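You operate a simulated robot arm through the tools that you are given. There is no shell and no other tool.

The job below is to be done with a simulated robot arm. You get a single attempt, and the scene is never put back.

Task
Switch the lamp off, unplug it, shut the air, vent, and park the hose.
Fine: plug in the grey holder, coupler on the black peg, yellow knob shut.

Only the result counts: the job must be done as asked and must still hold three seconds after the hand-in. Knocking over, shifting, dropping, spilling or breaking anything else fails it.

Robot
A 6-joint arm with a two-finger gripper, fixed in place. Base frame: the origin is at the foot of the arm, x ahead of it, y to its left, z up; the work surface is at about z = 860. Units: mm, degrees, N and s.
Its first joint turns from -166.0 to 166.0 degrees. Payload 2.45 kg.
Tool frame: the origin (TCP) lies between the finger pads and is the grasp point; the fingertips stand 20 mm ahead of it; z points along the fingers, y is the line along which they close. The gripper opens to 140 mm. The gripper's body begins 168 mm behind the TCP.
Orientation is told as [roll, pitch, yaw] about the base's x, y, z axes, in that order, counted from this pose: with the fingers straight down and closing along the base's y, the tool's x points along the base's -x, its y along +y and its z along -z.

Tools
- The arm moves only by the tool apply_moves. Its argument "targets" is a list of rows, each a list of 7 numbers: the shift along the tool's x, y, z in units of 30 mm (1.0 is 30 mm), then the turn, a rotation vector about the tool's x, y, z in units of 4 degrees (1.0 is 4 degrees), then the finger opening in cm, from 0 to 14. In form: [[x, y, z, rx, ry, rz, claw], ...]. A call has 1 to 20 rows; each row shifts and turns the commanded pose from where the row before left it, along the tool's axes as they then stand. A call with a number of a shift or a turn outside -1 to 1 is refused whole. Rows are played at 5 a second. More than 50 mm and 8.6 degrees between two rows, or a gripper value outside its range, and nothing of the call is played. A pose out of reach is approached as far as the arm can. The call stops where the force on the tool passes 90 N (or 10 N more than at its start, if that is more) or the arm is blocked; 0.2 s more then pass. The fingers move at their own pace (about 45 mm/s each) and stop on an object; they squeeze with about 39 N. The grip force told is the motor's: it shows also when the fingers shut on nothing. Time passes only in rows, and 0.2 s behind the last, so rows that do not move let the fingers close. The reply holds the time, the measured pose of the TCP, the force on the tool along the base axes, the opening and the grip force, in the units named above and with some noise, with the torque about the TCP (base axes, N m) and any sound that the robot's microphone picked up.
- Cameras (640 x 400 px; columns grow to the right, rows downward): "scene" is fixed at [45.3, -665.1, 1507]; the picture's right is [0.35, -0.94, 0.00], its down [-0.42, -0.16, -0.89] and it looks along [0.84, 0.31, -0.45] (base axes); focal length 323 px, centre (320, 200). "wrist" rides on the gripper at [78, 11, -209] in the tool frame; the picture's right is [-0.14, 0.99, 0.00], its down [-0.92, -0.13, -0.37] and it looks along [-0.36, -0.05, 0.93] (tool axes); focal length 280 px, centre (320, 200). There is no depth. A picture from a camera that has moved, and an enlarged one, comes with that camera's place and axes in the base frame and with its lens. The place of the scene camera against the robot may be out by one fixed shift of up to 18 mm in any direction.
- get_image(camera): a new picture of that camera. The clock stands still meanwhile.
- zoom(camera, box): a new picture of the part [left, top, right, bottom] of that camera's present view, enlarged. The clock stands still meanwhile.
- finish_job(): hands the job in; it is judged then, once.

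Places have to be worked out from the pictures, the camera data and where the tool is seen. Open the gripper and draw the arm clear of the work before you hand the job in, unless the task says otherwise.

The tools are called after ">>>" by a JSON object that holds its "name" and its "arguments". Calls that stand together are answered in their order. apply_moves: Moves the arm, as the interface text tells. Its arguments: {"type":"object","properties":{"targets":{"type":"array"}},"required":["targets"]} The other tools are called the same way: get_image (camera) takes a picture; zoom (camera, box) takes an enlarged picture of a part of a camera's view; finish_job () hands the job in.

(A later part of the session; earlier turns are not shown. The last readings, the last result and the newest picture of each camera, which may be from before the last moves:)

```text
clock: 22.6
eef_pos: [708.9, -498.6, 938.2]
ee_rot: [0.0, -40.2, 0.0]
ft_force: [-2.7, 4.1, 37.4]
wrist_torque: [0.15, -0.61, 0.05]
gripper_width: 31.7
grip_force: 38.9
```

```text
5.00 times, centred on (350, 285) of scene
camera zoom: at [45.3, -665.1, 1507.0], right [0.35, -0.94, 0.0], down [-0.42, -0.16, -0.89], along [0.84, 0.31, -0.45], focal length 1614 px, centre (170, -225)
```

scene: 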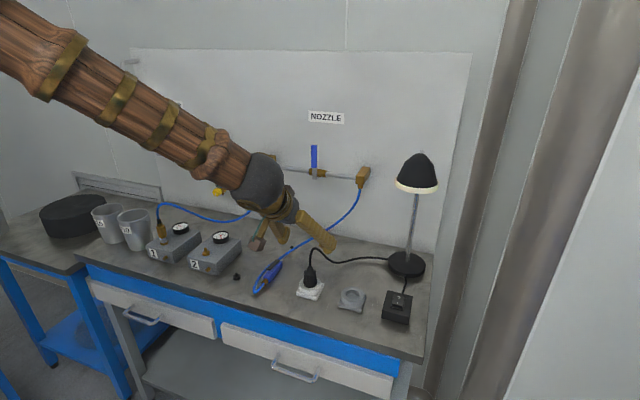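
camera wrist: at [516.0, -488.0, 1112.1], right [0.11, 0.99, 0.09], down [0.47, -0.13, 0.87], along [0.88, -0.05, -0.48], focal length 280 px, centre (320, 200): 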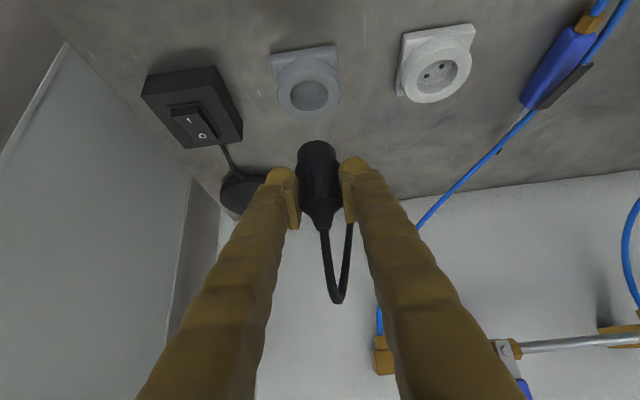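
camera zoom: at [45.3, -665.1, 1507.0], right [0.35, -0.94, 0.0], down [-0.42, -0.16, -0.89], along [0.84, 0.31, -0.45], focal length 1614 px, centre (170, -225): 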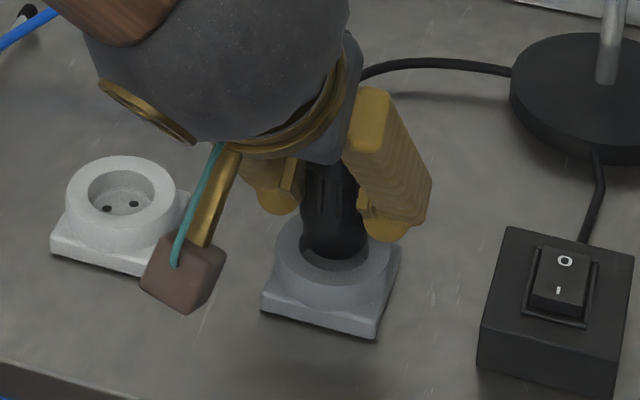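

I've hit the holder rim: the torque puts the contact ~20 mm ahead in +x, and the picture shows the plug sits ~4.4 mm too far in +x and ~1.7 mm too far in +y. I'll lift 6 mm, shift, and check again.

>>> {"name": "apply_moves", "arguments": {"targets": [[-0.064, 0, -0.077, 0, 0, 0, 2], [-0.107, 0, -0.128, 0, 0, 0, 2], [0.112, -0.057, -0.094, 0, 0, 0, 2], [0, 0, 0, 0, 0, 0, 2]]}}

>>> {"name": "zoom", "arguments": {"camera": "wrist", "box": [260, 100, 380, 200]}}

>>> {"name": "zoom", "arguments": {"camera": "scene", "box": [320, 255, 380, 315]}}

```text
clock: 23.6
eef_pos: [704.2, -501.5, 944.1]
ee_rot: [0.0, -40.0, 0.0]
ft_force: [-0.1, -0.4, -0.8]
wrist_torque: [0.03, 0.0, 0.01]
gripper_width: 32.2
grip_force: 38.9
```

```text
4.00 times, centred on (320, 150) of wrist
camera zoom: at [510.3, -490.9, 1052.5], right [0.11, 0.99, 0.09], down [0.47, -0.13, 0.87], along [0.88, -0.05, -0.48], focal length 1122 px, centre (320, 400)
```

zoom: 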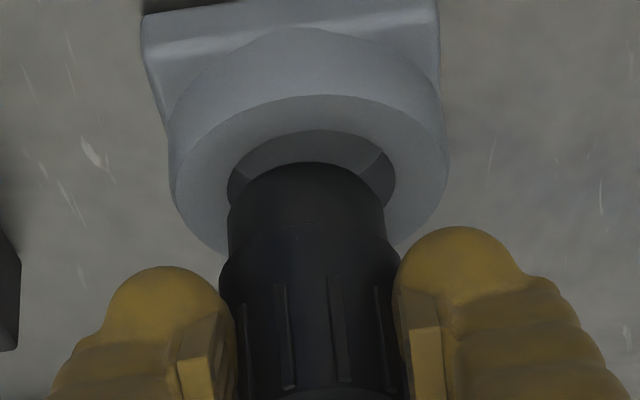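

```text
6.67 times, centred on (350, 285) of scene
camera zoom: at [45.3, -665.1, 1507.0], right [0.35, -0.94, 0.0], down [-0.42, -0.16, -0.89], along [0.84, 0.31, -0.45], focal length 2152 px, centre (120, -367)
```

zoom: 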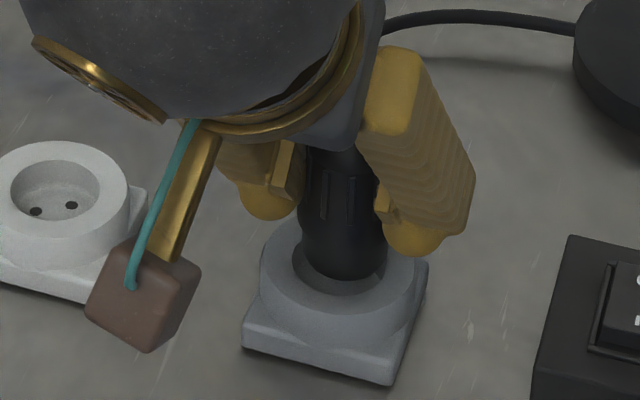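

The plug is now centred in x (708.5 vs 708.9) but overshot in y by ~1.5 mm. I'll correct and lower slowly.

>>> {"name": "apply_moves", "arguments": {"targets": [[-0.01, 0.048, 0.008, 0, 0, 0, 2], [0.043, 0, 0.051, 0, 0, 0, 2], [0.043, 0, 0.051, 0, 0, 0, 2], [0.043, 0, 0.051, 0, 0, 0, 2], [0.043, 0, 0.051, 0, 0, 0, 2], [0, 0, 0, 0, 0, 0, 2]]}}

>>> {"name": "zoom", "arguments": {"camera": "wrist", "box": [260, 100, 380, 200]}}

```text
clock: 25.0
eef_pos: [703.3, -500.8, 935.9]
ee_rot: [0.0, -40.1, 0.0]
ft_force: [0.7, -0.5, -1.6]
wrist_torque: [0.01, -0.01, 0.01]
gripper_width: 32.2
grip_force: 38.9
```

```text
4.00 times, centred on (320, 150) of wrist
camera zoom: at [510.1, -489.4, 1045.0], right [0.11, 0.99, 0.09], down [0.47, -0.13, 0.87], along [0.88, -0.05, -0.48], focal length 1122 px, centre (320, 400)
```

zoom: 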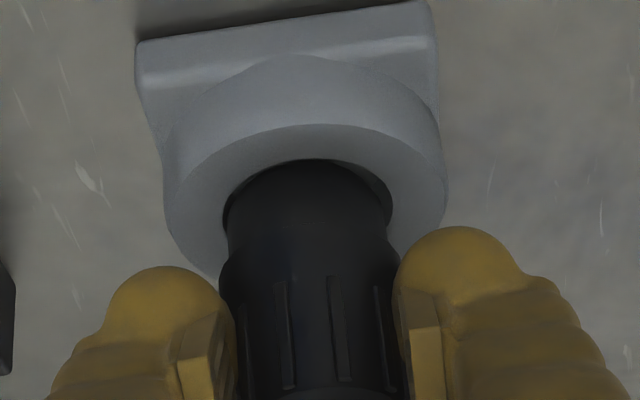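

No contact force, so the plug has passed the rim. I'll continue down in small steps until it seats.

>>> {"name": "apply_moves", "arguments": {"targets": [[0.043, 0, 0.051, 0, 0, 0, 2], [0.043, 0, 0.051, 0, 0, 0, 2], [0.043, 0, 0.051, 0, 0, 0, 2], [0, 0, 0, 0, 0, 0, 2]]}}

```text
clock: 26.0
eef_pos: [703.9, -500.3, 930.2]
ee_rot: [-0.1, -40.0, 0.0]
ft_force: [-0.6, 1.1, 0.2]
wrist_torque: [-0.02, -0.02, -0.03]
gripper_width: 32.1
grip_force: 39.0
```

Still free at z=930; continuing down.

>>> {"name": "apply_moves", "arguments": {"targets": [[0.043, 0, 0.051, 0, 0, 0, 2], [0.043, 0, 0.051, 0, 0, 0, 2], [0.043, 0, 0.051, 0, 0, 0, 2], [0, 0, 0, 0, 0, 0, 2]]}}

>>> {"name": "zoom", "arguments": {"camera": "scene", "box": [320, 255, 380, 315]}}

```text
clock: 27.0
eef_pos: [703.5, -501.2, 924.1]
ee_rot: [0.0, -40.0, 0.0]
ft_force: [0.8, 0.0, -1.2]
wrist_torque: [0.03, 0.02, 0.01]
gripper_width: 32.0
grip_force: 38.9
```

```text
6.67 times, centred on (350, 285) of scene
camera zoom: at [45.3, -665.1, 1507.0], right [0.35, -0.94, 0.0], down [-0.42, -0.16, -0.89], along [0.84, 0.31, -0.45], focal length 2152 px, centre (120, -367)
```

zoom: 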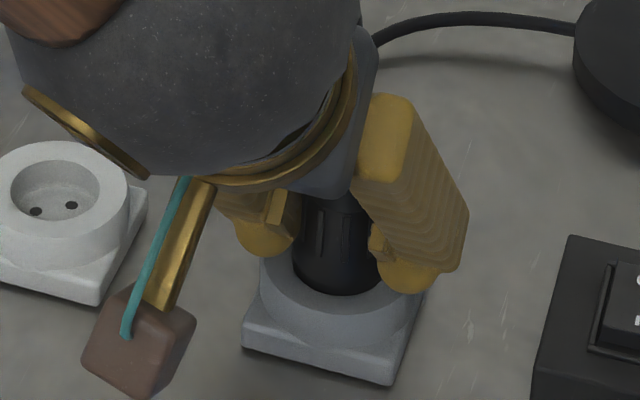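

Still no seating force at z=924; I'll keep lowering gently, with finger tips still ~8 mm above the holder rim.

>>> {"name": "apply_moves", "arguments": {"targets": [[0.032, 0, 0.038, 0, 0, 0, 2], [0.032, 0, 0.038, 0, 0, 0, 2], [0, 0, 0, 0, 0, 0, 2]]}}

>>> {"name": "zoom", "arguments": {"camera": "wrist", "box": [260, 100, 380, 200]}}

```text
clock: 27.8
eef_pos: [704.1, -500.9, 922.3]
ee_rot: [-0.1, -40.0, 0.0]
ft_force: [-2.7, 1.5, 28.6]
wrist_torque: [0.08, 0.3, -0.03]
gripper_width: 32.0
grip_force: 39.3
```

```text
4.00 times, centred on (320, 150) of wrist
camera zoom: at [509.6, -489.4, 1031.4], right [0.11, 0.99, 0.09], down [0.47, -0.13, 0.88], along [0.88, -0.05, -0.48], focal length 1122 px, centre (320, 400)
```

zoom: 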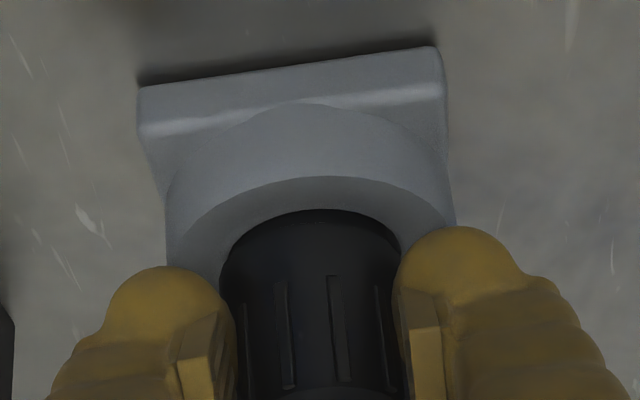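

It seats at z=922 with 28 N, central on the plug axis, as deep as it sat in the white socket. I'll ease off 1 mm, open, and check before retreating.

>>> {"name": "apply_moves", "arguments": {"targets": [[-0.032, 0, -0.038, 0, 0, 0, 2], [0, 0, 0, 0, 0, 0, 6], [0, 0, 0, 0, 0, 0, 6], [0, 0, 0, 0, 0, 0, 6], [0, 0, 0, 0, 0, 0, 6]]}}

>>> {"name": "get_image", "arguments": {"camera": "wrist"}}

```text
clock: 29.0
eef_pos: [703.4, -500.6, 921.7]
ee_rot: [0.1, -40.0, 0.0]
ft_force: [0.2, -0.2, -0.2]
wrist_torque: [0.01, -0.04, 0.01]
gripper_width: 60.1
grip_force: 0.1
```

```text
taken
camera wrist: at [510.0, -489.4, 1031.9], right [0.11, 0.99, 0.09], down [0.47, -0.13, 0.87], along [0.88, -0.05, -0.48], focal length 280 px, centre (320, 200)
```

wrist: 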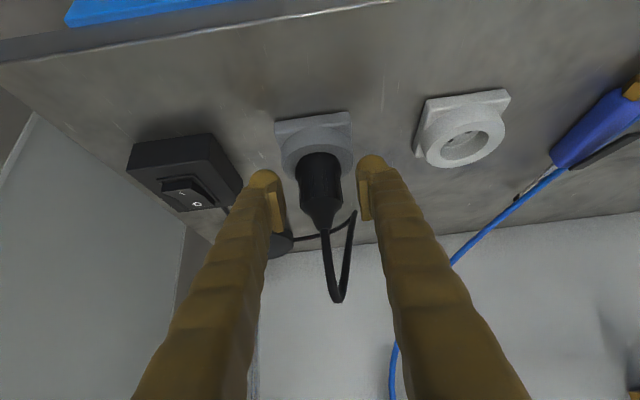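

The plug stands in the grey holder on its own. I'll retreat back along the tool axis and look.

>>> {"name": "apply_moves", "arguments": {"targets": [[0, 0, -0.5, 0, 0, 0, 6], [0, 0, -1, 0, 0, 0, 6], [0, 0, -1, 0, 0, 0, 6], [0, 0, -1, 0, 0, 0, 6], [0, 0, -1, 0, 0, 0, 6], [0, 0, -1, 0, 0, 0, 6]]}}

>>> {"name": "get_image", "arguments": {"camera": "wrist"}}

>>> {"name": "zoom", "arguments": {"camera": "scene", "box": [280, 205, 440, 325]}}

```text
clock: 30.4
eef_pos: [598.1, -501.1, 1049.4]
ee_rot: [0.0, -40.0, -0.1]
ft_force: [0.2, 0.0, -0.6]
wrist_torque: [-0.01, 0.01, 0.0]
gripper_width: 60.3
grip_force: 0.0
```

```text
taken
camera wrist: at [404.1, -489.3, 1158.6], right [0.11, 0.99, 0.09], down [0.47, -0.13, 0.87], along [0.88, -0.05, -0.48], focal length 280 px, centre (320, 200)
```

wrist: 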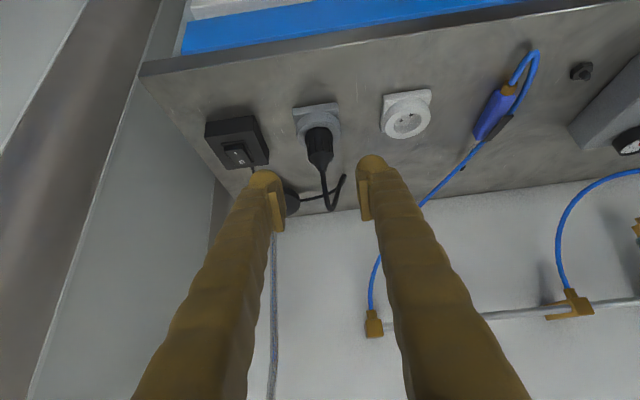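

```text
3.33 times, centred on (360, 265) of scene
camera zoom: at [45.3, -665.1, 1507.0], right [0.35, -0.94, 0.0], down [-0.42, -0.16, -0.89], along [0.84, 0.31, -0.45], focal length 1076 px, centre (187, -17)
```

zoom: 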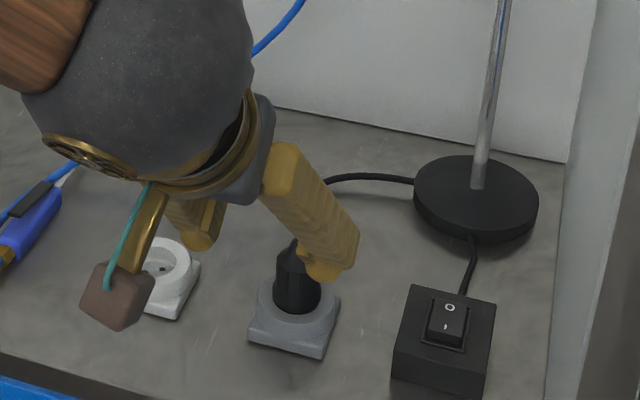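

Lamp off and plug parked. Now to the air: I'll rise to about z=1250 and travel left towards the main-air lever.

>>> {"name": "apply_moves", "arguments": {"targets": [[-0.612, 0, -0.73, 0, 0, 0, 10], [-0.612, 0, -0.73, 0, 0, 0, 10], [-0.612, 0.7, -0.73, 0, 0, 0, 10], [-0.612, 0.7, -0.73, 0, 0, 0, 10], [-0.612, 0.7, -0.73, 0, 0, 0, 10], [-0.612, 0.7, -0.73, 0, 0, 0, 10], [-0.612, 0.7, -0.73, 0, 0, 0, 10], [0, 1, 0, 0, 0, 0, 10], [0, 1, 0, 0, 0, 0, 10], [0, 1, 0, 0, 0, 0, 10], [0, 1, 0, 0, 0, 0, 10], [0, 1, 0, 0, 0, 0, 10], [0, 1, 0, 0, 0, 0, 10], [0, 1, 0, 0, 0, 0, 10], [0, 1, 0, 0, 0, 0, 10], [0, 1, 0, 0, 0, 0, 10], [0, 1, 0, 0, 0, 0, 10], [0, 1, 0, 0, 0, 0, 10], [0, 1, 0, 0, 0, 0, 10]]}}

>>> {"name": "get_image", "arguments": {"camera": "wrist"}}

>>> {"name": "get_image", "arguments": {"camera": "scene"}}

```text
clock: 34.4
eef_pos: [597.7, -38.8, 1247.8]
ee_rot: [0.0, -40.0, -0.2]
ft_force: [-0.8, 0.4, 1.2]
wrist_torque: [-0.02, -0.01, -0.01]
gripper_width: 100.1
grip_force: 0.1
```

```text
taken
camera wrist: at [403.6, -26.1, 1357.2], right [0.11, 0.99, 0.09], down [0.47, -0.13, 0.87], along [0.88, -0.05, -0.48], focal length 280 px, centre (320, 200)
```

wrist: 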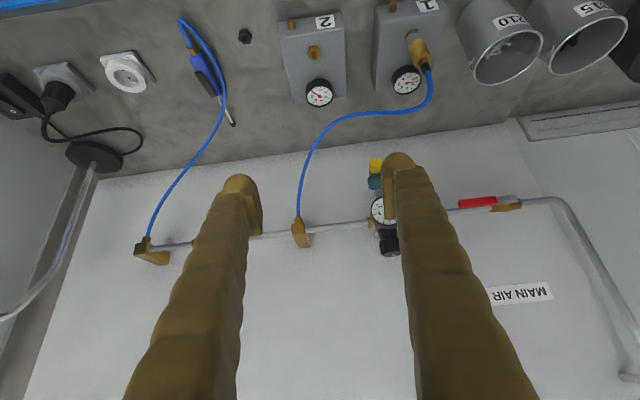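

```text
taken
```

scene: 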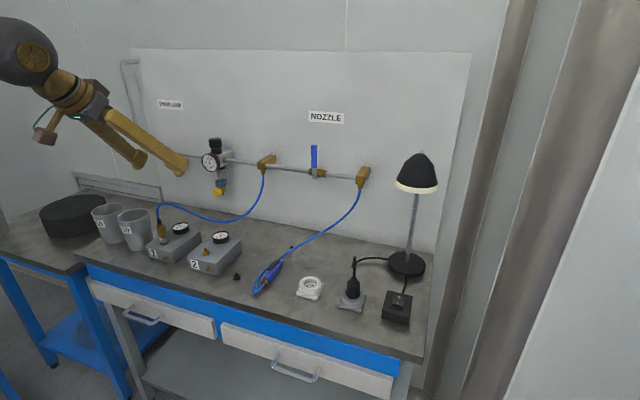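

Nice overview: plug parked in the grey holder, and the red lever runs along the pipe (open). I'll go closer to the lever and the regulator.

>>> {"name": "apply_moves", "arguments": {"targets": [[-0.345, 0.885, 0.522, 0, 0, 0, 14], [-0.345, 0.885, 0.522, 0, 0, 0, 14], [-0.345, 0.885, 0.522, 0, 0, 0, 14], [-0.345, 0.885, 0.522, 0, 0, 0, 14], [-0.345, 0.885, 0.522, 0, 0, 0, 14], [-0.345, 0.885, 0.522, 0, 0, 0, 14], [-0.345, 0.885, 0.522, 0, 0, 0, 14], [-0.345, 0.885, 0.522, 0, 0, 0, 14]]}}

>>> {"name": "get_image", "arguments": {"camera": "wrist"}}

>>> {"name": "zoom", "arguments": {"camera": "wrist", "box": [260, 120, 440, 260]}}

>>> {"name": "zoom", "arguments": {"camera": "scene", "box": [130, 120, 250, 210]}}

```text
clock: 36.2
eef_pos: [743.4, 175.9, 1205.1]
ee_rot: [0.0, -40.0, 0.0]
ft_force: [-0.9, -0.1, 0.4]
wrist_torque: [0.01, 0.02, -0.04]
gripper_width: 139.9
grip_force: 0.0
```

```text
taken
camera wrist: at [549.6, 188.3, 1314.4], right [0.11, 0.99, 0.09], down [0.47, -0.13, 0.87], along [0.88, -0.05, -0.48], focal length 280 px, centre (320, 200)
```

wrist: 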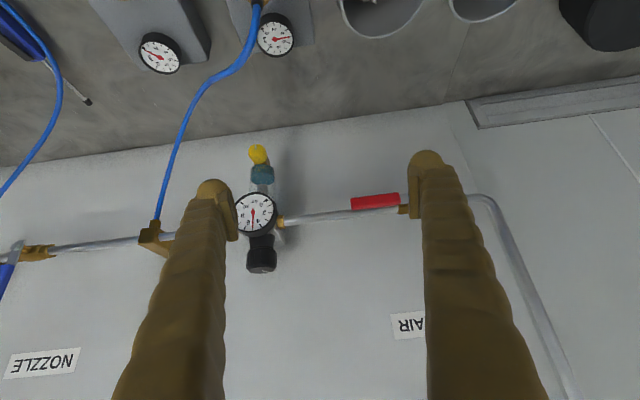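

```text
2.86 times, centred on (350, 190) of wrist
camera zoom: at [549.6, 188.3, 1314.4], right [0.11, 0.99, 0.09], down [0.47, -0.13, 0.87], along [0.88, -0.05, -0.48], focal length 801 px, centre (234, 229)
```

zoom: 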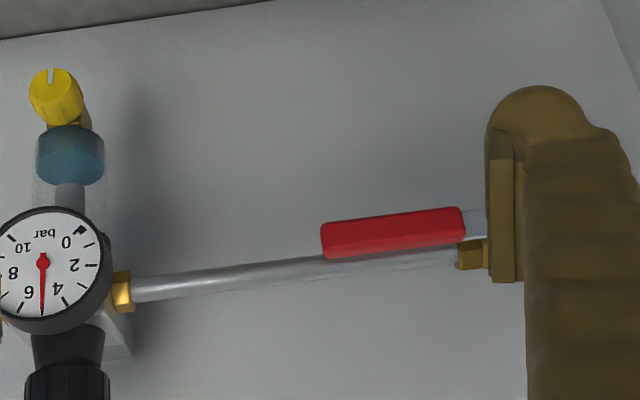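

```text
4.44 times, centred on (190, 165) of scene
camera zoom: at [45.3, -665.1, 1507.0], right [0.35, -0.94, 0.0], down [-0.42, -0.16, -0.89], along [0.84, 0.31, -0.45], focal length 1435 px, centre (898, 356)
```

zoom: 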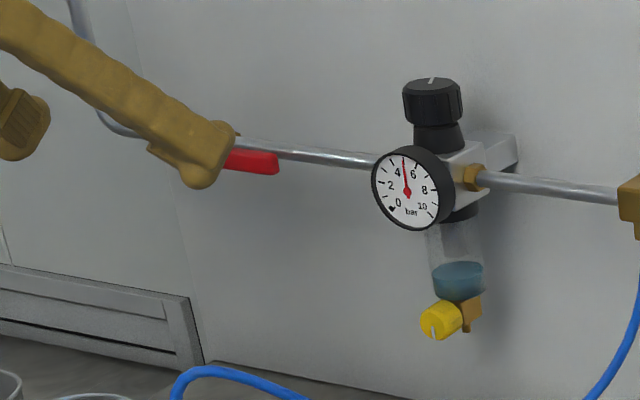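

The red handle triangulates to y=211…282 at x≈911, z≈1130, with its pivot near y≈315 on the pipe (x≈948). I'll close the fingers and move to just above the handle's free end, planning to push it down (clockwise).

>>> {"name": "apply_moves", "arguments": {"targets": [[0, 0.517, 0, 0, 0, 0, 0], [0, 0.517, 0, 0, 0, 0, 0], [0, 0.517, 0, 0, 0, 0, 0], [0, 0.517, 0, 0, 0, 0, 0], [0, 0, 0, 0, 0, 0, 0], [0, 0, 0, 0, 0, 0, 0], [0, 0, 0, 0, 0, 0, 0], [-0.649, 0, 0.653, 0, 0, 0, 0], [-0.649, 0, 0.653, 0, 0, 0, 0], [-0.649, 0, 0.653, 0, 0, 0, 0], [-0.649, 0, 0.653, 0, 0, 0, 0]]}}

>>> {"name": "get_image", "arguments": {"camera": "wrist"}}

>>> {"name": "zoom", "arguments": {"camera": "scene", "box": [120, 110, 240, 200]}}

```text
clock: 38.6
eef_pos: [852.1, 236.8, 1194.8]
ee_rot: [0.1, -40.0, 0.0]
ft_force: [0.0, 0.3, 0.0]
wrist_torque: [0.01, 0.0, -0.01]
gripper_width: 0.1
grip_force: 29.2
```

```text
taken
camera wrist: at [659.0, 248.3, 1304.8], right [0.11, 0.99, 0.09], down [0.47, -0.13, 0.87], along [0.88, -0.05, -0.48], focal length 280 px, centre (320, 200)
```

wrist: 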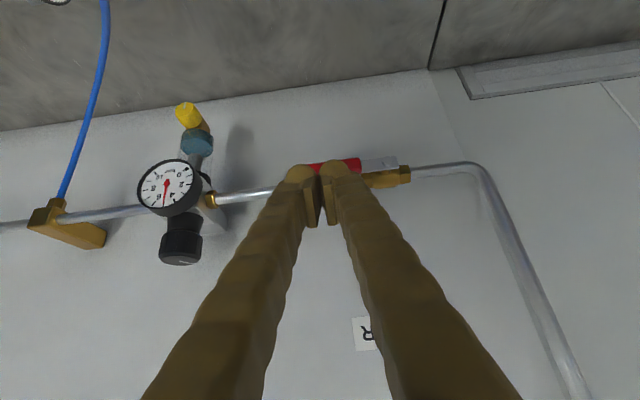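

```text
4.44 times, centred on (180, 155) of scene
camera zoom: at [45.3, -665.1, 1507.0], right [0.35, -0.94, 0.0], down [-0.42, -0.16, -0.89], along [0.84, 0.31, -0.45], focal length 1435 px, centre (942, 400)
```

zoom: 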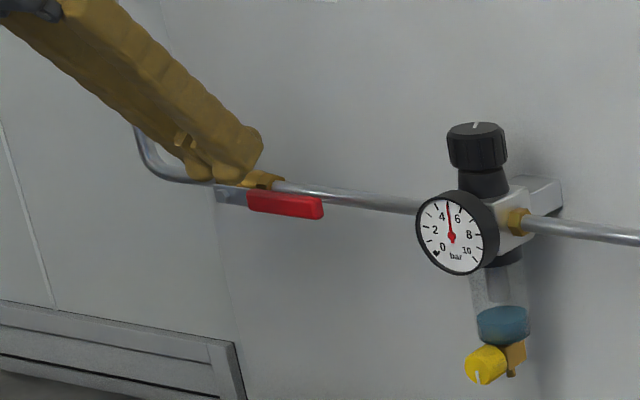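

I'll enlarge both views of the valve to see the pivot and lever plane better.

>>> {"name": "zoom", "arguments": {"camera": "wrist", "box": [290, 130, 430, 220]}}

>>> {"name": "zoom", "arguments": {"camera": "scene", "box": [150, 135, 210, 175]}}

>>> {"name": "zoom", "arguments": {"camera": "wrist", "box": [120, 80, 240, 280]}}

```text
4.44 times, centred on (360, 175) of wrist
camera zoom: at [659.0, 248.3, 1304.8], right [0.11, 0.99, 0.09], down [0.47, -0.13, 0.87], along [0.88, -0.05, -0.48], focal length 1246 px, centre (142, 311)
```

zoom: 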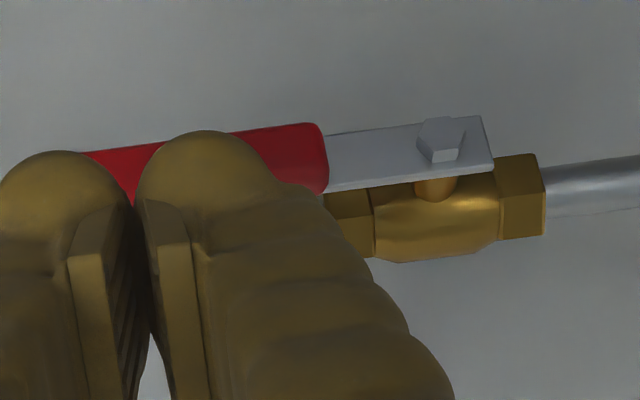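

```text
10.00 times, centred on (180, 155) of scene
camera zoom: at [45.3, -665.1, 1507.0], right [0.35, -0.94, 0.0], down [-0.42, -0.16, -0.89], along [0.84, 0.31, -0.45], focal length 3228 px, centre (1720, 650)
```

zoom: 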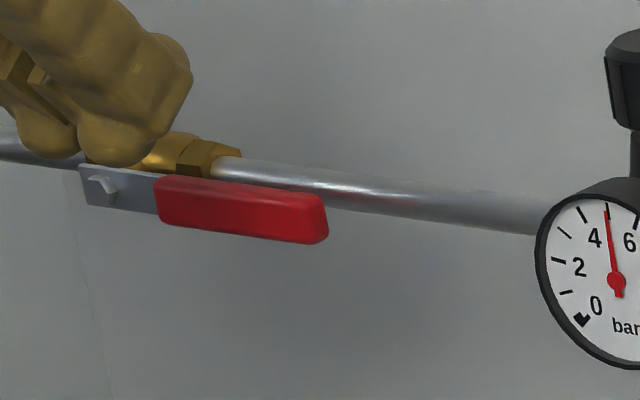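

```text
2.00 times, centred on (180, 180) of wrist
camera zoom: at [659.0, 248.3, 1304.8], right [0.11, 0.99, 0.09], down [0.47, -0.13, 0.87], along [0.88, -0.05, -0.48], focal length 561 px, centre (600, 240)
```

zoom: 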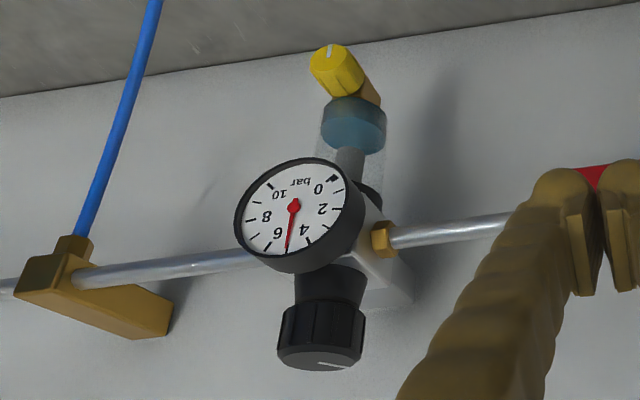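

The pivot bolt is at about (905,308,1133) and the lever plate faces me, so it swings in the y–z plane about x. I'll move the closed fingers above the handle near its free end (y≈232).

>>> {"name": "apply_moves", "arguments": {"targets": [[-0.477, -0.056, 0.4, 0, 0, 0, 0], [-0.477, -0.056, 0.4, 0, 0, 0, 0], [-0.477, -0.056, 0.4, 0, 0, 0, 0], [0.236, 0, 0.281, 0, 0, 0, 0], [0.236, 0, 0.281, 0, 0, 0, 0]]}}

>>> {"name": "zoom", "arguments": {"camera": "wrist", "box": [250, 110, 430, 250]}}

>>> {"name": "zoom", "arguments": {"camera": "scene", "box": [140, 120, 220, 180]}}

```text
clock: 39.8
eef_pos: [908.8, 233.5, 1172.3]
ee_rot: [0.0, -39.9, 0.0]
ft_force: [0.1, -0.2, -0.8]
wrist_torque: [-0.01, 0.02, -0.01]
gripper_width: 0.4
grip_force: 29.6
```

```text
2.86 times, centred on (340, 180) of wrist
camera zoom: at [715.4, 244.1, 1282.5], right [0.11, 0.99, 0.09], down [0.47, -0.13, 0.87], along [0.88, -0.05, -0.48], focal length 801 px, centre (263, 257)
```

zoom: 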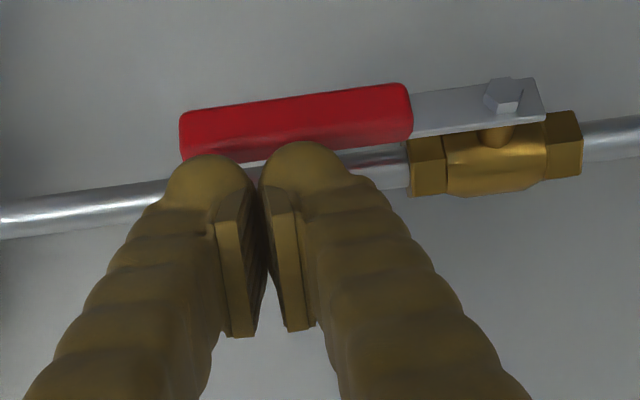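

```text
6.67 times, centred on (180, 150) of scene
camera zoom: at [45.3, -665.1, 1507.0], right [0.35, -0.94, 0.0], down [-0.42, -0.16, -0.89], along [0.84, 0.31, -0.45], focal length 2152 px, centre (1253, 533)
```

zoom: 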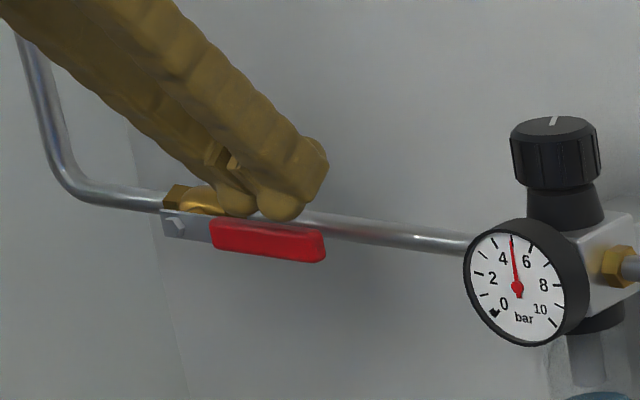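

The fingertips are right above the handle (handle centre ≈ (912,246,1129.5)). I'll lower in small steps to make contact and test the turning direction.

>>> {"name": "apply_moves", "arguments": {"targets": [[0.086, 0, 0.102, 0, 0, 0, 0], [0.086, 0, 0.102, 0, 0, 0, 0], [0.043, 0, 0.051, 0, 0, 0, 0], [0.043, 0, 0.051, 0, 0, 0, 0], [0.043, 0, 0.051, 0, 0, 0, 0]]}}

```text
clock: 41.0
eef_pos: [907.3, 232.4, 1162.3]
ee_rot: [0.0, -40.2, 0.0]
ft_force: [-13.7, -3.5, 28.4]
wrist_torque: [-0.02, 0.3, -0.09]
gripper_width: 5.9
grip_force: 29.5
```

Contact at 28 N; the fingers have been spread a little (5.9 mm), so I'll look before pushing more.

>>> {"name": "zoom", "arguments": {"camera": "wrist", "box": [250, 110, 430, 250]}}

>>> {"name": "zoom", "arguments": {"camera": "scene", "box": [140, 120, 220, 180]}}

```text
2.86 times, centred on (340, 180) of wrist
camera zoom: at [713.9, 244.5, 1271.1], right [0.11, 0.99, 0.09], down [0.47, -0.13, 0.88], along [0.88, -0.05, -0.47], focal length 801 px, centre (263, 257)
```

zoom: 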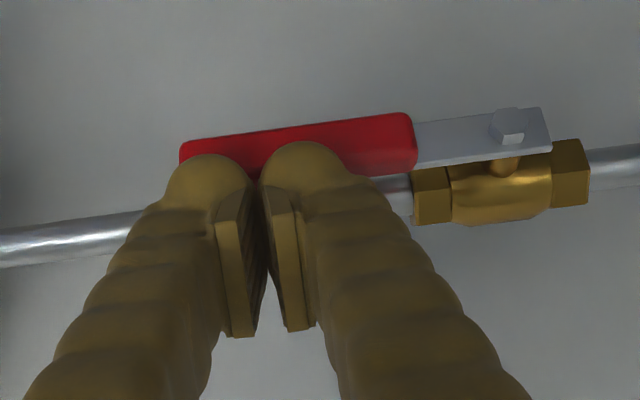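

```text
6.67 times, centred on (180, 150) of scene
camera zoom: at [45.3, -665.1, 1507.0], right [0.35, -0.94, 0.0], down [-0.42, -0.16, -0.89], along [0.84, 0.31, -0.45], focal length 2152 px, centre (1253, 533)
```

zoom: 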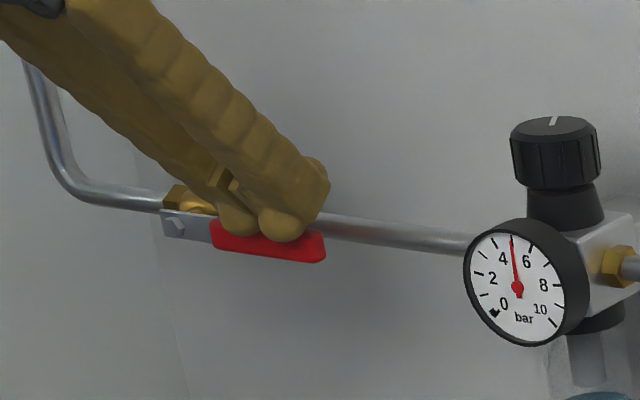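

Contact is right on top of the handle, but it hasn't moved at 28 N. I'll push 2.5 mm further and watch the force.

>>> {"name": "apply_moves", "arguments": {"targets": [[0.027, 0, 0.032, 0, 0, 0, 0], [0.027, 0, 0.032, 0, 0, 0, 0]]}}

>>> {"name": "zoom", "arguments": {"camera": "wrist", "box": [250, 110, 430, 250]}}

```text
clock: 41.6
eef_pos: [908.2, 233.9, 1161.8]
ee_rot: [0.1, -40.3, -0.1]
ft_force: [-31.1, -13.3, 71.6]
wrist_torque: [-0.16, 0.67, -0.17]
gripper_width: 6.2
grip_force: 29.6
```

```text
2.86 times, centred on (340, 180) of wrist
camera zoom: at [713.7, 244.5, 1270.2], right [0.1, 0.99, 0.09], down [0.46, -0.13, 0.88], along [0.88, -0.05, -0.47], focal length 801 px, centre (263, 257)
```

zoom: 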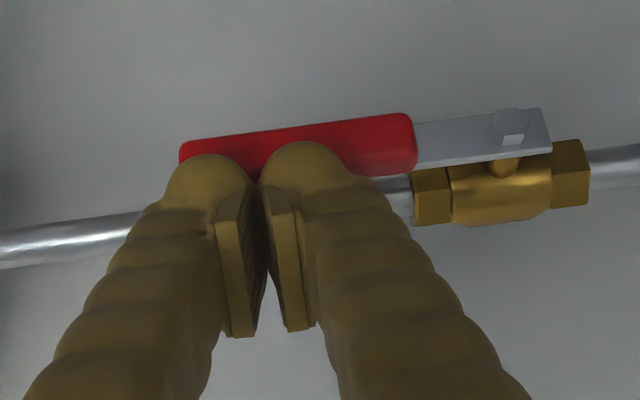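

Pushing down at 72 N does nothing: that side is a hard stop, so the lever must swing upward (like the blue one, which stands up when shut). I'll back off up and away, then tilt the tool to 70° so I can push from below.

>>> {"name": "apply_moves", "arguments": {"targets": [[-0.268, 0, -0.319, 0, 0, 0, 0], [-0.268, 0, -0.319, 0, 0, 0, 0], [0.702, 0, -0.589, 0, 0, 0, 0], [0.702, 0, -0.589, 0, 0, 0, 0], [0.702, 0, -0.589, 0, 0, 0, 0], [0.702, 0, -0.589, 0, 0, 0, 0], [0, 0, 0, 0, -1, 0, 0], [0, 0, 0, 0, -1, 0, 0], [0, 0, 0, 0, -1, 0, 0], [0, 0, 0, 0, -1, 0, 0], [0, 0, 0, 0, -1, 0, 0], [0, 0, 0, 0, -1, 0, 0], [0, 0, 0, 0, -1, 0, 0], [0, 0, 0, 0, -0.5, 0, 0]]}}

>>> {"name": "get_image", "arguments": {"camera": "wrist"}}

>>> {"name": "get_image", "arguments": {"camera": "scene"}}

```text
clock: 44.6
eef_pos: [797.4, 234.6, 1181.7]
ee_rot: [0.1, -69.9, -0.2]
ft_force: [1.1, 1.0, -0.7]
wrist_torque: [0.0, 0.01, -0.04]
gripper_width: 0.0
grip_force: 28.8
```

```text
taken
camera wrist: at [575.0, 245.0, 1179.4], right [0.05, 0.99, 0.13], down [-0.03, -0.13, 0.99], along [1.0, -0.05, 0.03], focal length 280 px, centre (320, 200)
```

wrist: 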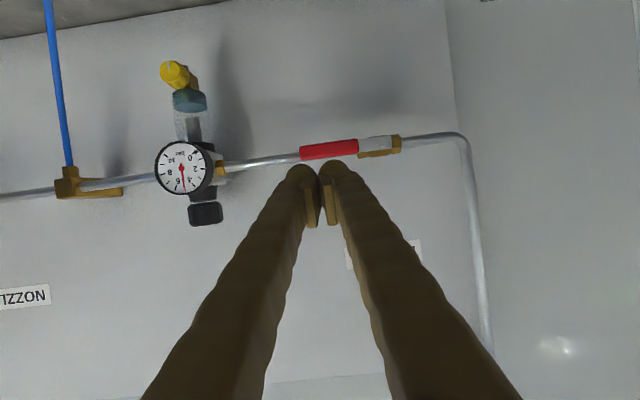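

```text
taken
```

scene: 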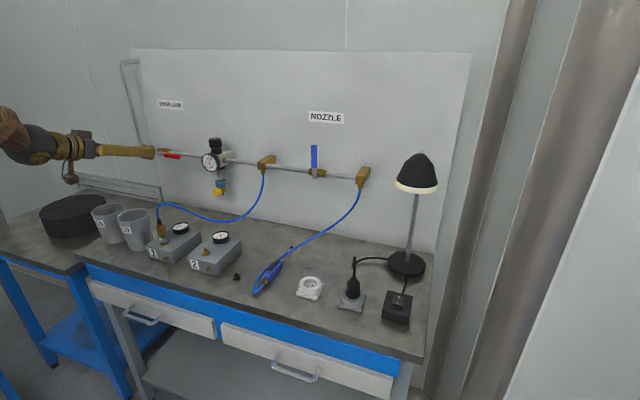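

From here I see the wall square-on; the yellow knob triangulates to about (919,69,1006). I'll lower beneath the red handle and move forward under it.

>>> {"name": "apply_moves", "arguments": {"targets": [[0.877, -0.056, 0.321, 0, 0, 0, 0], [0.877, -0.056, 0.321, 0, 0, 0, 0], [0.877, -0.056, 0.321, 0, 0, 0, 0], [-0.286, 0, 0.782, 0, 0, 0, 0], [-0.286, 0, 0.782, 0, 0, 0, 0], [-0.286, 0, 0.782, 0, 0, 0, 0], [0, 0, 0, 0, 0, 0, 0]]}}

>>> {"name": "get_image", "arguments": {"camera": "wrist"}}

>>> {"name": "zoom", "arguments": {"camera": "scene", "box": [120, 120, 220, 190]}}

```text
clock: 46.2
eef_pos: [872.1, 229.5, 1098.2]
ee_rot: [-0.1, -70.0, 0.0]
ft_force: [0.0, 0.5, 0.1]
wrist_torque: [0.03, -0.02, 0.01]
gripper_width: 0.0
grip_force: 29.0
```

```text
taken
camera wrist: at [650.4, 241.6, 1096.0], right [0.05, 0.99, 0.13], down [-0.03, -0.13, 0.99], along [1.0, -0.05, 0.02], focal length 280 px, centre (320, 200)
```

wrist: 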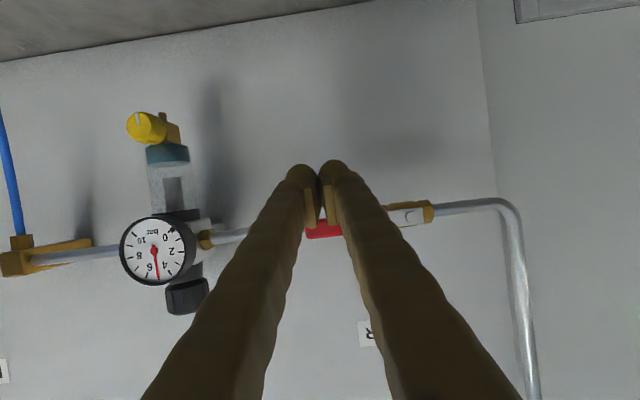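

```text
5.71 times, centred on (170, 155) of scene
camera zoom: at [45.3, -665.1, 1507.0], right [0.35, -0.94, 0.0], down [-0.42, -0.16, -0.89], along [0.84, 0.31, -0.45], focal length 1844 px, centre (1177, 457)
```

zoom: 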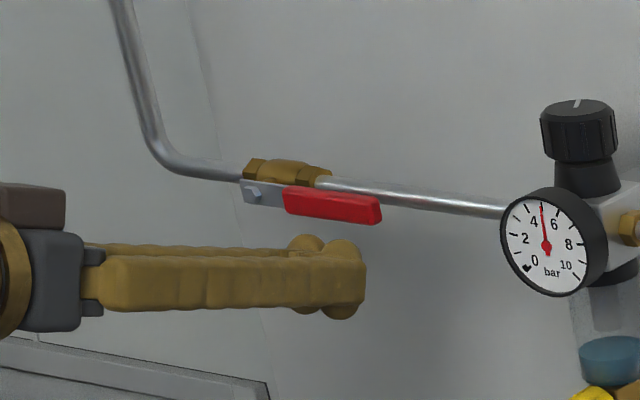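

Fingers are just below and in front of the handle. I'll slide forward 26 mm beneath it and start raising in small steps.

>>> {"name": "apply_moves", "arguments": {"targets": [[-0.149, 0, 0.407, 0, 0, 0, 0], [-0.149, 0, 0.407, 0, 0, 0, 0], [-0.125, 0, -0.046, 0, 0, 0, 0], [-0.125, 0, -0.046, 0, 0, 0, 0], [0, 0, 0, 0, 0, 0, 0]]}}

>>> {"name": "zoom", "arguments": {"camera": "scene", "box": [120, 120, 220, 190]}}

>>> {"name": "zoom", "arguments": {"camera": "wrist", "box": [250, 130, 450, 270]}}

```text
clock: 47.4
eef_pos: [898.8, 229.1, 1106.3]
ee_rot: [0.0, -70.0, 0.0]
ft_force: [0.5, -0.5, -2.0]
wrist_torque: [-0.02, 0.02, -0.01]
gripper_width: 0.0
grip_force: 29.1
```

```text
5.71 times, centred on (170, 155) of scene
camera zoom: at [45.3, -665.1, 1507.0], right [0.35, -0.94, 0.0], down [-0.42, -0.16, -0.89], along [0.84, 0.31, -0.45], focal length 1844 px, centre (1177, 457)
```

zoom: 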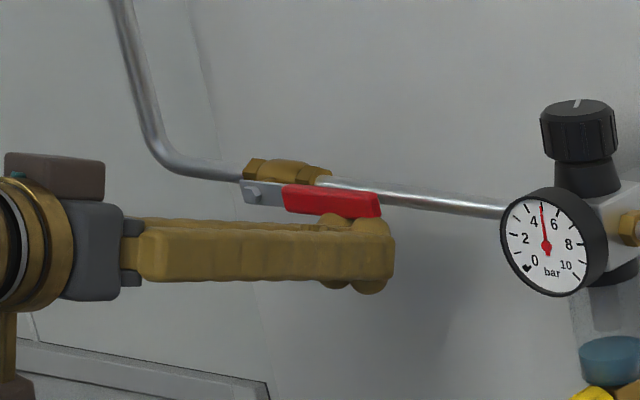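

```text
2.86 times, centred on (350, 200) of wrist
camera zoom: at [676.0, 239.8, 1103.8], right [0.05, 0.99, 0.13], down [-0.03, -0.13, 0.99], along [1.0, -0.05, 0.02], focal length 801 px, centre (234, 200)
```

zoom: 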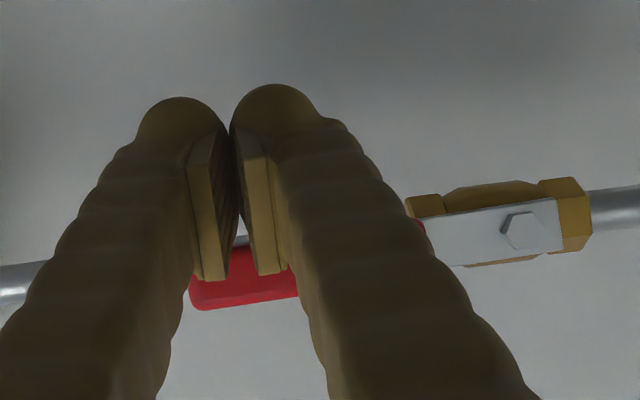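

Close to contact from below. I'll raise along the lever's arc in small steps and watch force and motion.

>>> {"name": "apply_moves", "arguments": {"targets": [[-0.125, -0.02, -0.046, 0, 0, 0, 0], [-0.125, -0.02, -0.046, 0, 0, 0, 0], [-0.125, -0.02, -0.046, 0, 0, 0, 0]]}}

>>> {"name": "zoom", "arguments": {"camera": "scene", "box": [120, 120, 220, 190]}}

```text
clock: 48.2
eef_pos: [897.7, 227.0, 1118.2]
ee_rot: [0.1, -70.1, -0.1]
ft_force: [-1.1, 0.9, -1.4]
wrist_torque: [0.01, 0.03, -0.01]
gripper_width: 0.0
grip_force: 29.9
```

```text
5.71 times, centred on (170, 155) of scene
camera zoom: at [45.3, -665.1, 1507.0], right [0.35, -0.94, 0.0], down [-0.42, -0.16, -0.89], along [0.84, 0.31, -0.45], focal length 1844 px, centre (1177, 457)
```

zoom: 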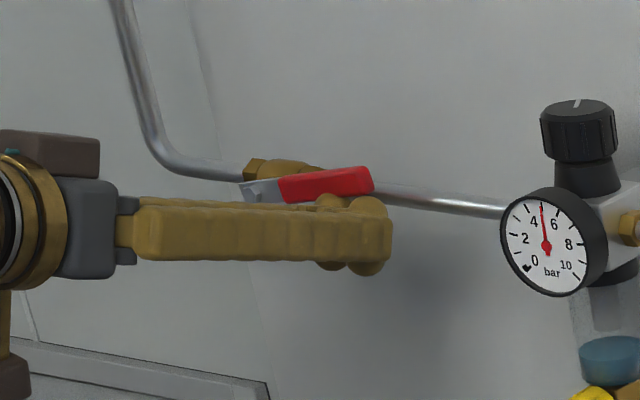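

The lever swings up easily with almost no force. I'll follow its arc up to about 40°.

>>> {"name": "apply_moves", "arguments": {"targets": [[-0.174, -0.031, -0.0635, 0, 0, 0, 0], [-0.174, -0.031, -0.0635, 0, 0, 0, 0], [-0.174, -0.031, -0.0635, 0, 0, 0, 0], [-0.222, 0.054, -0.0807, 0, 0, 0, 0], [-0.222, 0.054, -0.0807, 0, 0, 0, 0], [-0.222, 0.054, -0.0807, 0, 0, 0, 0], [-0.222, 0.054, -0.0807, 0, 0, 0, 0]]}}

>>> {"name": "zoom", "arguments": {"camera": "scene", "box": [120, 110, 220, 190]}}

>>> {"name": "zoom", "arguments": {"camera": "wrist", "box": [250, 130, 450, 330]}}

```text
clock: 49.8
eef_pos: [898.2, 231.0, 1163.4]
ee_rot: [0.0, -70.0, -0.1]
ft_force: [-0.6, -0.6, -0.4]
wrist_torque: [0.02, 0.05, 0.0]
gripper_width: 0.0
grip_force: 29.8
```

```text
5.00 times, centred on (170, 150) of scene
camera zoom: at [45.3, -665.1, 1507.0], right [0.35, -0.94, 0.0], down [-0.42, -0.16, -0.89], along [0.84, 0.31, -0.45], focal length 1614 px, centre (1070, 450)
```

zoom: 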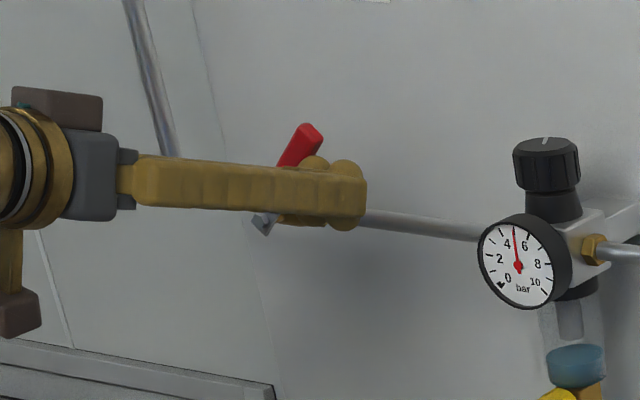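

```text
2.00 times, centred on (350, 230) of wrist
camera zoom: at [675.4, 241.9, 1161.8], right [0.05, 0.99, 0.13], down [-0.03, -0.13, 0.99], along [1.0, -0.05, 0.03], focal length 561 px, centre (260, 140)
```

zoom: 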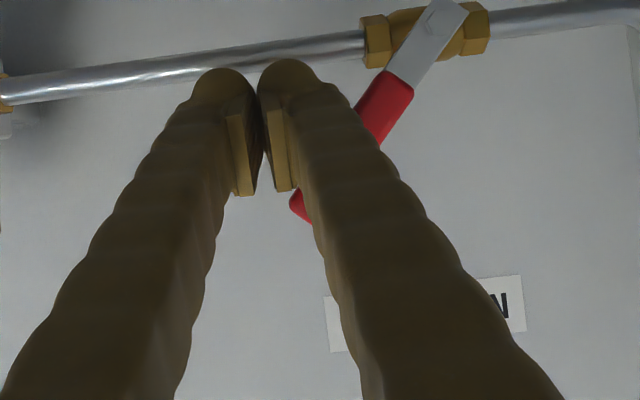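

The lever is past 50°. I'll continue round the arc, now moving more in +y.

>>> {"name": "apply_moves", "arguments": {"targets": [[-0.191, 0.127, -0.0695, 0, 0, 0, 0], [-0.191, 0.127, -0.0695, 0, 0, 0, 0], [-0.191, 0.127, -0.0695, 0, 0, 0, 0], [-0.191, 0.127, -0.0695, 0, 0, 0, 0], [-0.147, 0.187, -0.0536, 0, 0, 0, 0], [-0.147, 0.187, -0.0536, 0, 0, 0, 0], [-0.147, 0.187, -0.0536, 0, 0, 0, 0]]}}

>>> {"name": "zoom", "arguments": {"camera": "scene", "box": [120, 110, 220, 190]}}

>>> {"name": "zoom", "arguments": {"camera": "wrist", "box": [250, 130, 450, 330]}}

```text
clock: 51.4
eef_pos: [899.5, 262.3, 1202.7]
ee_rot: [-0.1, -70.0, 0.1]
ft_force: [-0.2, -0.1, 0.1]
wrist_torque: [0.01, -0.01, -0.01]
gripper_width: 0.0
grip_force: 29.9
```

```text
5.00 times, centred on (170, 150) of scene
camera zoom: at [45.3, -665.1, 1507.0], right [0.35, -0.94, 0.0], down [-0.42, -0.16, -0.89], along [0.84, 0.31, -0.45], focal length 1614 px, centre (1070, 450)
```

zoom: 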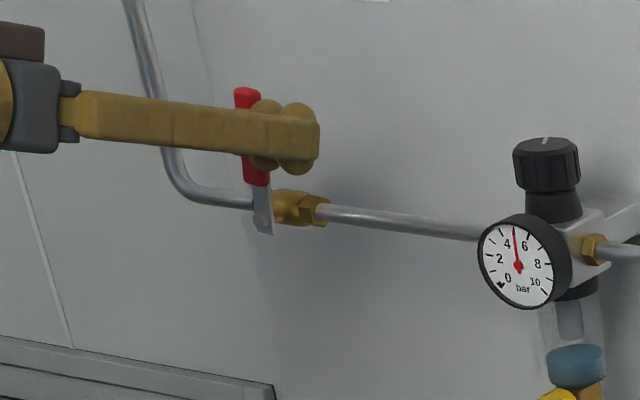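

```text
2.00 times, centred on (350, 230) of wrist
camera zoom: at [675.7, 274.2, 1199.4], right [0.05, 0.99, 0.13], down [-0.03, -0.13, 0.99], along [1.0, -0.05, 0.03], focal length 561 px, centre (260, 140)
```

zoom: 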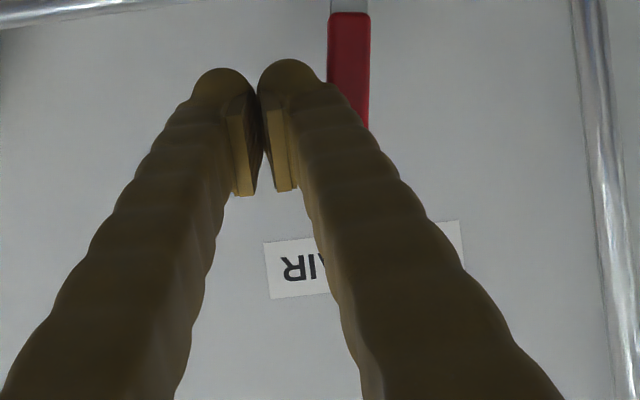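

The lever is at ~82°. I'll push it the last few degrees to its upper stop, in 2.5 mm steps.

>>> {"name": "apply_moves", "arguments": {"targets": [[-0.03, 0.083, -0.011, 0, 0, 0, 0], [-0.03, 0.083, -0.011, 0, 0, 0, 0], [-0.03, 0.083, -0.011, 0, 0, 0, 0], [0, 0.083, 0, 0, 0, 0, 0]]}}

>>> {"name": "zoom", "arguments": {"camera": "wrist", "box": [250, 130, 450, 330]}}

```text
clock: 52.4
eef_pos: [900.2, 272.4, 1206.2]
ee_rot: [0.0, -70.0, 0.1]
ft_force: [-0.1, -0.9, 0.8]
wrist_torque: [0.01, 0.0, -0.02]
gripper_width: 0.0
grip_force: 29.1
```

```text
2.00 times, centred on (350, 230) of wrist
camera zoom: at [676.8, 284.1, 1202.5], right [0.05, 0.99, 0.13], down [-0.03, -0.13, 0.99], along [1.0, -0.05, 0.03], focal length 561 px, centre (260, 140)
```

zoom: 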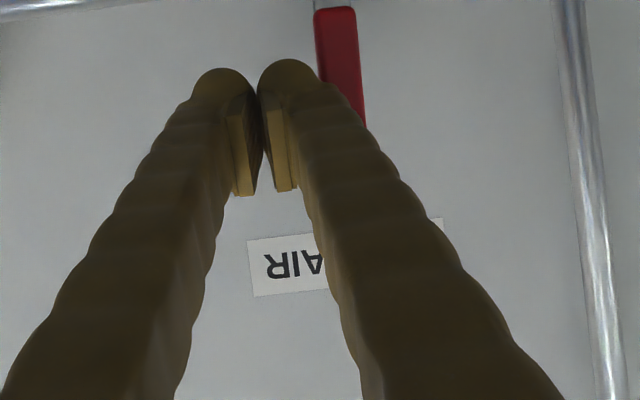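

Nearly vertical now. I'll keep nudging until I feel the stop.

>>> {"name": "apply_moves", "arguments": {"targets": [[0, 0.067, 0, 0, 0, 0, 0], [0, 0.067, 0, 0, 0, 0, 0], [0, 0, 0, 0, 0, 0, 0]]}}

>>> {"name": "zoom", "arguments": {"camera": "scene", "box": [120, 110, 240, 190]}}

```text
clock: 53.2
eef_pos: [898.7, 274.9, 1205.1]
ee_rot: [0.0, -70.0, 0.0]
ft_force: [-5.5, -16.8, -1.3]
wrist_torque: [0.15, -0.05, -0.09]
gripper_width: 0.0
grip_force: 29.1
```

```text
5.00 times, centred on (180, 150) of scene
camera zoom: at [45.3, -665.1, 1507.0], right [0.35, -0.94, 0.0], down [-0.42, -0.16, -0.89], along [0.84, 0.31, -0.45], focal length 1614 px, centre (1020, 450)
```

zoom: 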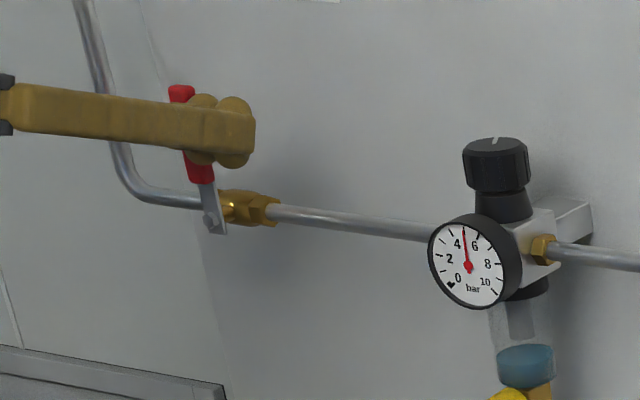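

A −17 N reaction: the upper stop is reached. I'll give a slight extra push to be sure, then retreat.

>>> {"name": "apply_moves", "arguments": {"targets": [[0, 0.05, 0, 0, 0, 0, 0], [0, 0, 0, 0, 0, 0, 0]]}}

>>> {"name": "zoom", "arguments": {"camera": "wrist", "box": [250, 130, 450, 330]}}

```text
clock: 53.8
eef_pos: [899.3, 276.5, 1204.7]
ee_rot: [0.1, -70.0, -0.3]
ft_force: [-0.3, -46.2, -3.9]
wrist_torque: [0.41, 0.02, -0.4]
gripper_width: 0.2
grip_force: 29.2
```

```text
2.00 times, centred on (350, 230) of wrist
camera zoom: at [676.7, 288.4, 1202.5], right [0.05, 0.99, 0.13], down [-0.03, -0.13, 0.99], along [1.0, -0.05, 0.03], focal length 561 px, centre (260, 140)
```

zoom: 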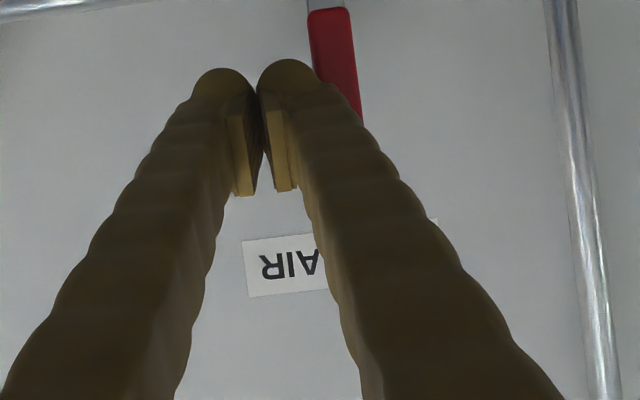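

Firm stop at 46 N — the main valve is shut (lever vertical). I'll ease off sideways and back away.

>>> {"name": "apply_moves", "arguments": {"targets": [[0, -0.25, 0, 0, 0, 0, 0], [0, -0.5, 0, 0, 0, 0, 0], [0.342, -0.3, -0.94, 0, 0, 0, 0], [0.342, -0.3, -0.94, 0, 0, 0, 4], [0.342, -0.3, -0.94, 0, 0, 0, 4], [0.342, -0.3, -0.94, 0, 0, 0, 4], [0.342, -0.5, -0.9, 0, 0, 0, 6]]}}

>>> {"name": "get_image", "arguments": {"camera": "wrist"}}

>>> {"name": "zoom", "arguments": {"camera": "wrist", "box": [120, 60, 300, 200]}}

>>> {"name": "zoom", "arguments": {"camera": "scene", "box": [140, 120, 280, 210]}}

```text
clock: 55.4
eef_pos: [748.8, 206.7, 1203.2]
ee_rot: [-0.1, -69.9, 0.1]
ft_force: [0.1, 0.1, -0.4]
wrist_torque: [-0.01, 0.03, 0.01]
gripper_width: 60.1
grip_force: 0.1
```

```text
taken
camera wrist: at [526.2, 217.0, 1200.7], right [0.05, 0.99, 0.13], down [-0.03, -0.13, 0.99], along [1.0, -0.05, 0.02], focal length 280 px, centre (320, 200)
```

wrist: 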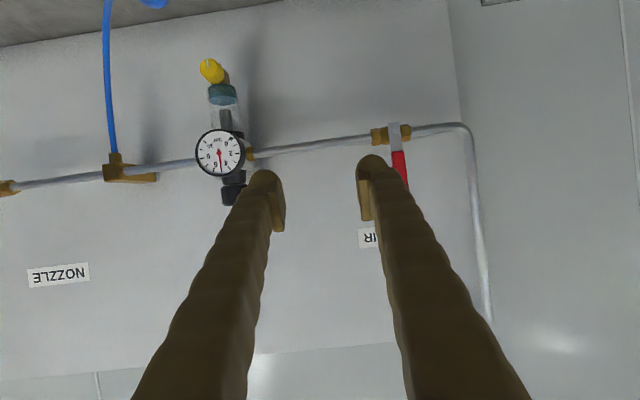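

```text
2.86 times, centred on (210, 130) of wrist
camera zoom: at [526.2, 217.0, 1200.7], right [0.05, 0.99, 0.13], down [-0.03, -0.13, 0.99], along [1.0, -0.05, 0.02], focal length 801 px, centre (634, 400)
```

zoom: 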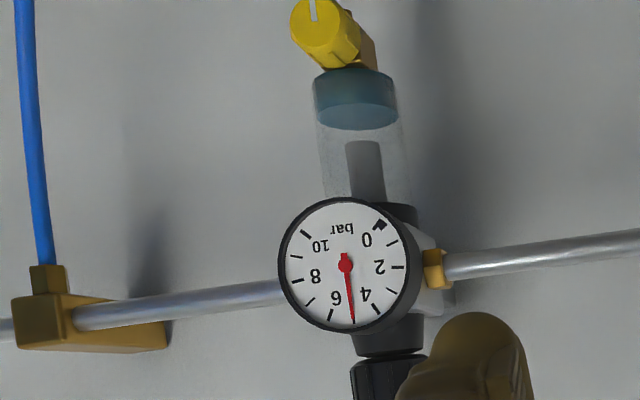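

```text
4.44 times, centred on (210, 165) of scene
camera zoom: at [45.3, -665.1, 1507.0], right [0.35, -0.94, 0.0], down [-0.42, -0.16, -0.89], along [0.84, 0.31, -0.45], focal length 1435 px, centre (809, 356)
```

zoom: 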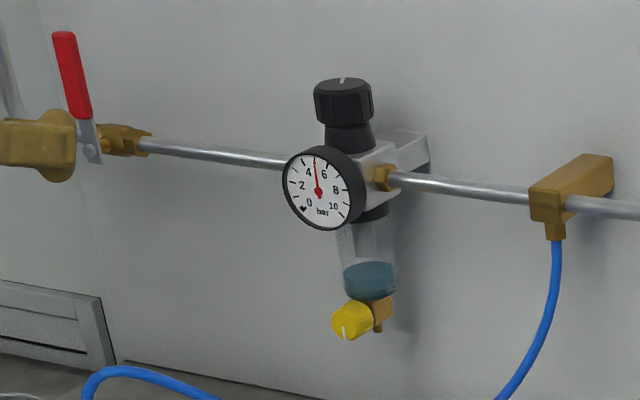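

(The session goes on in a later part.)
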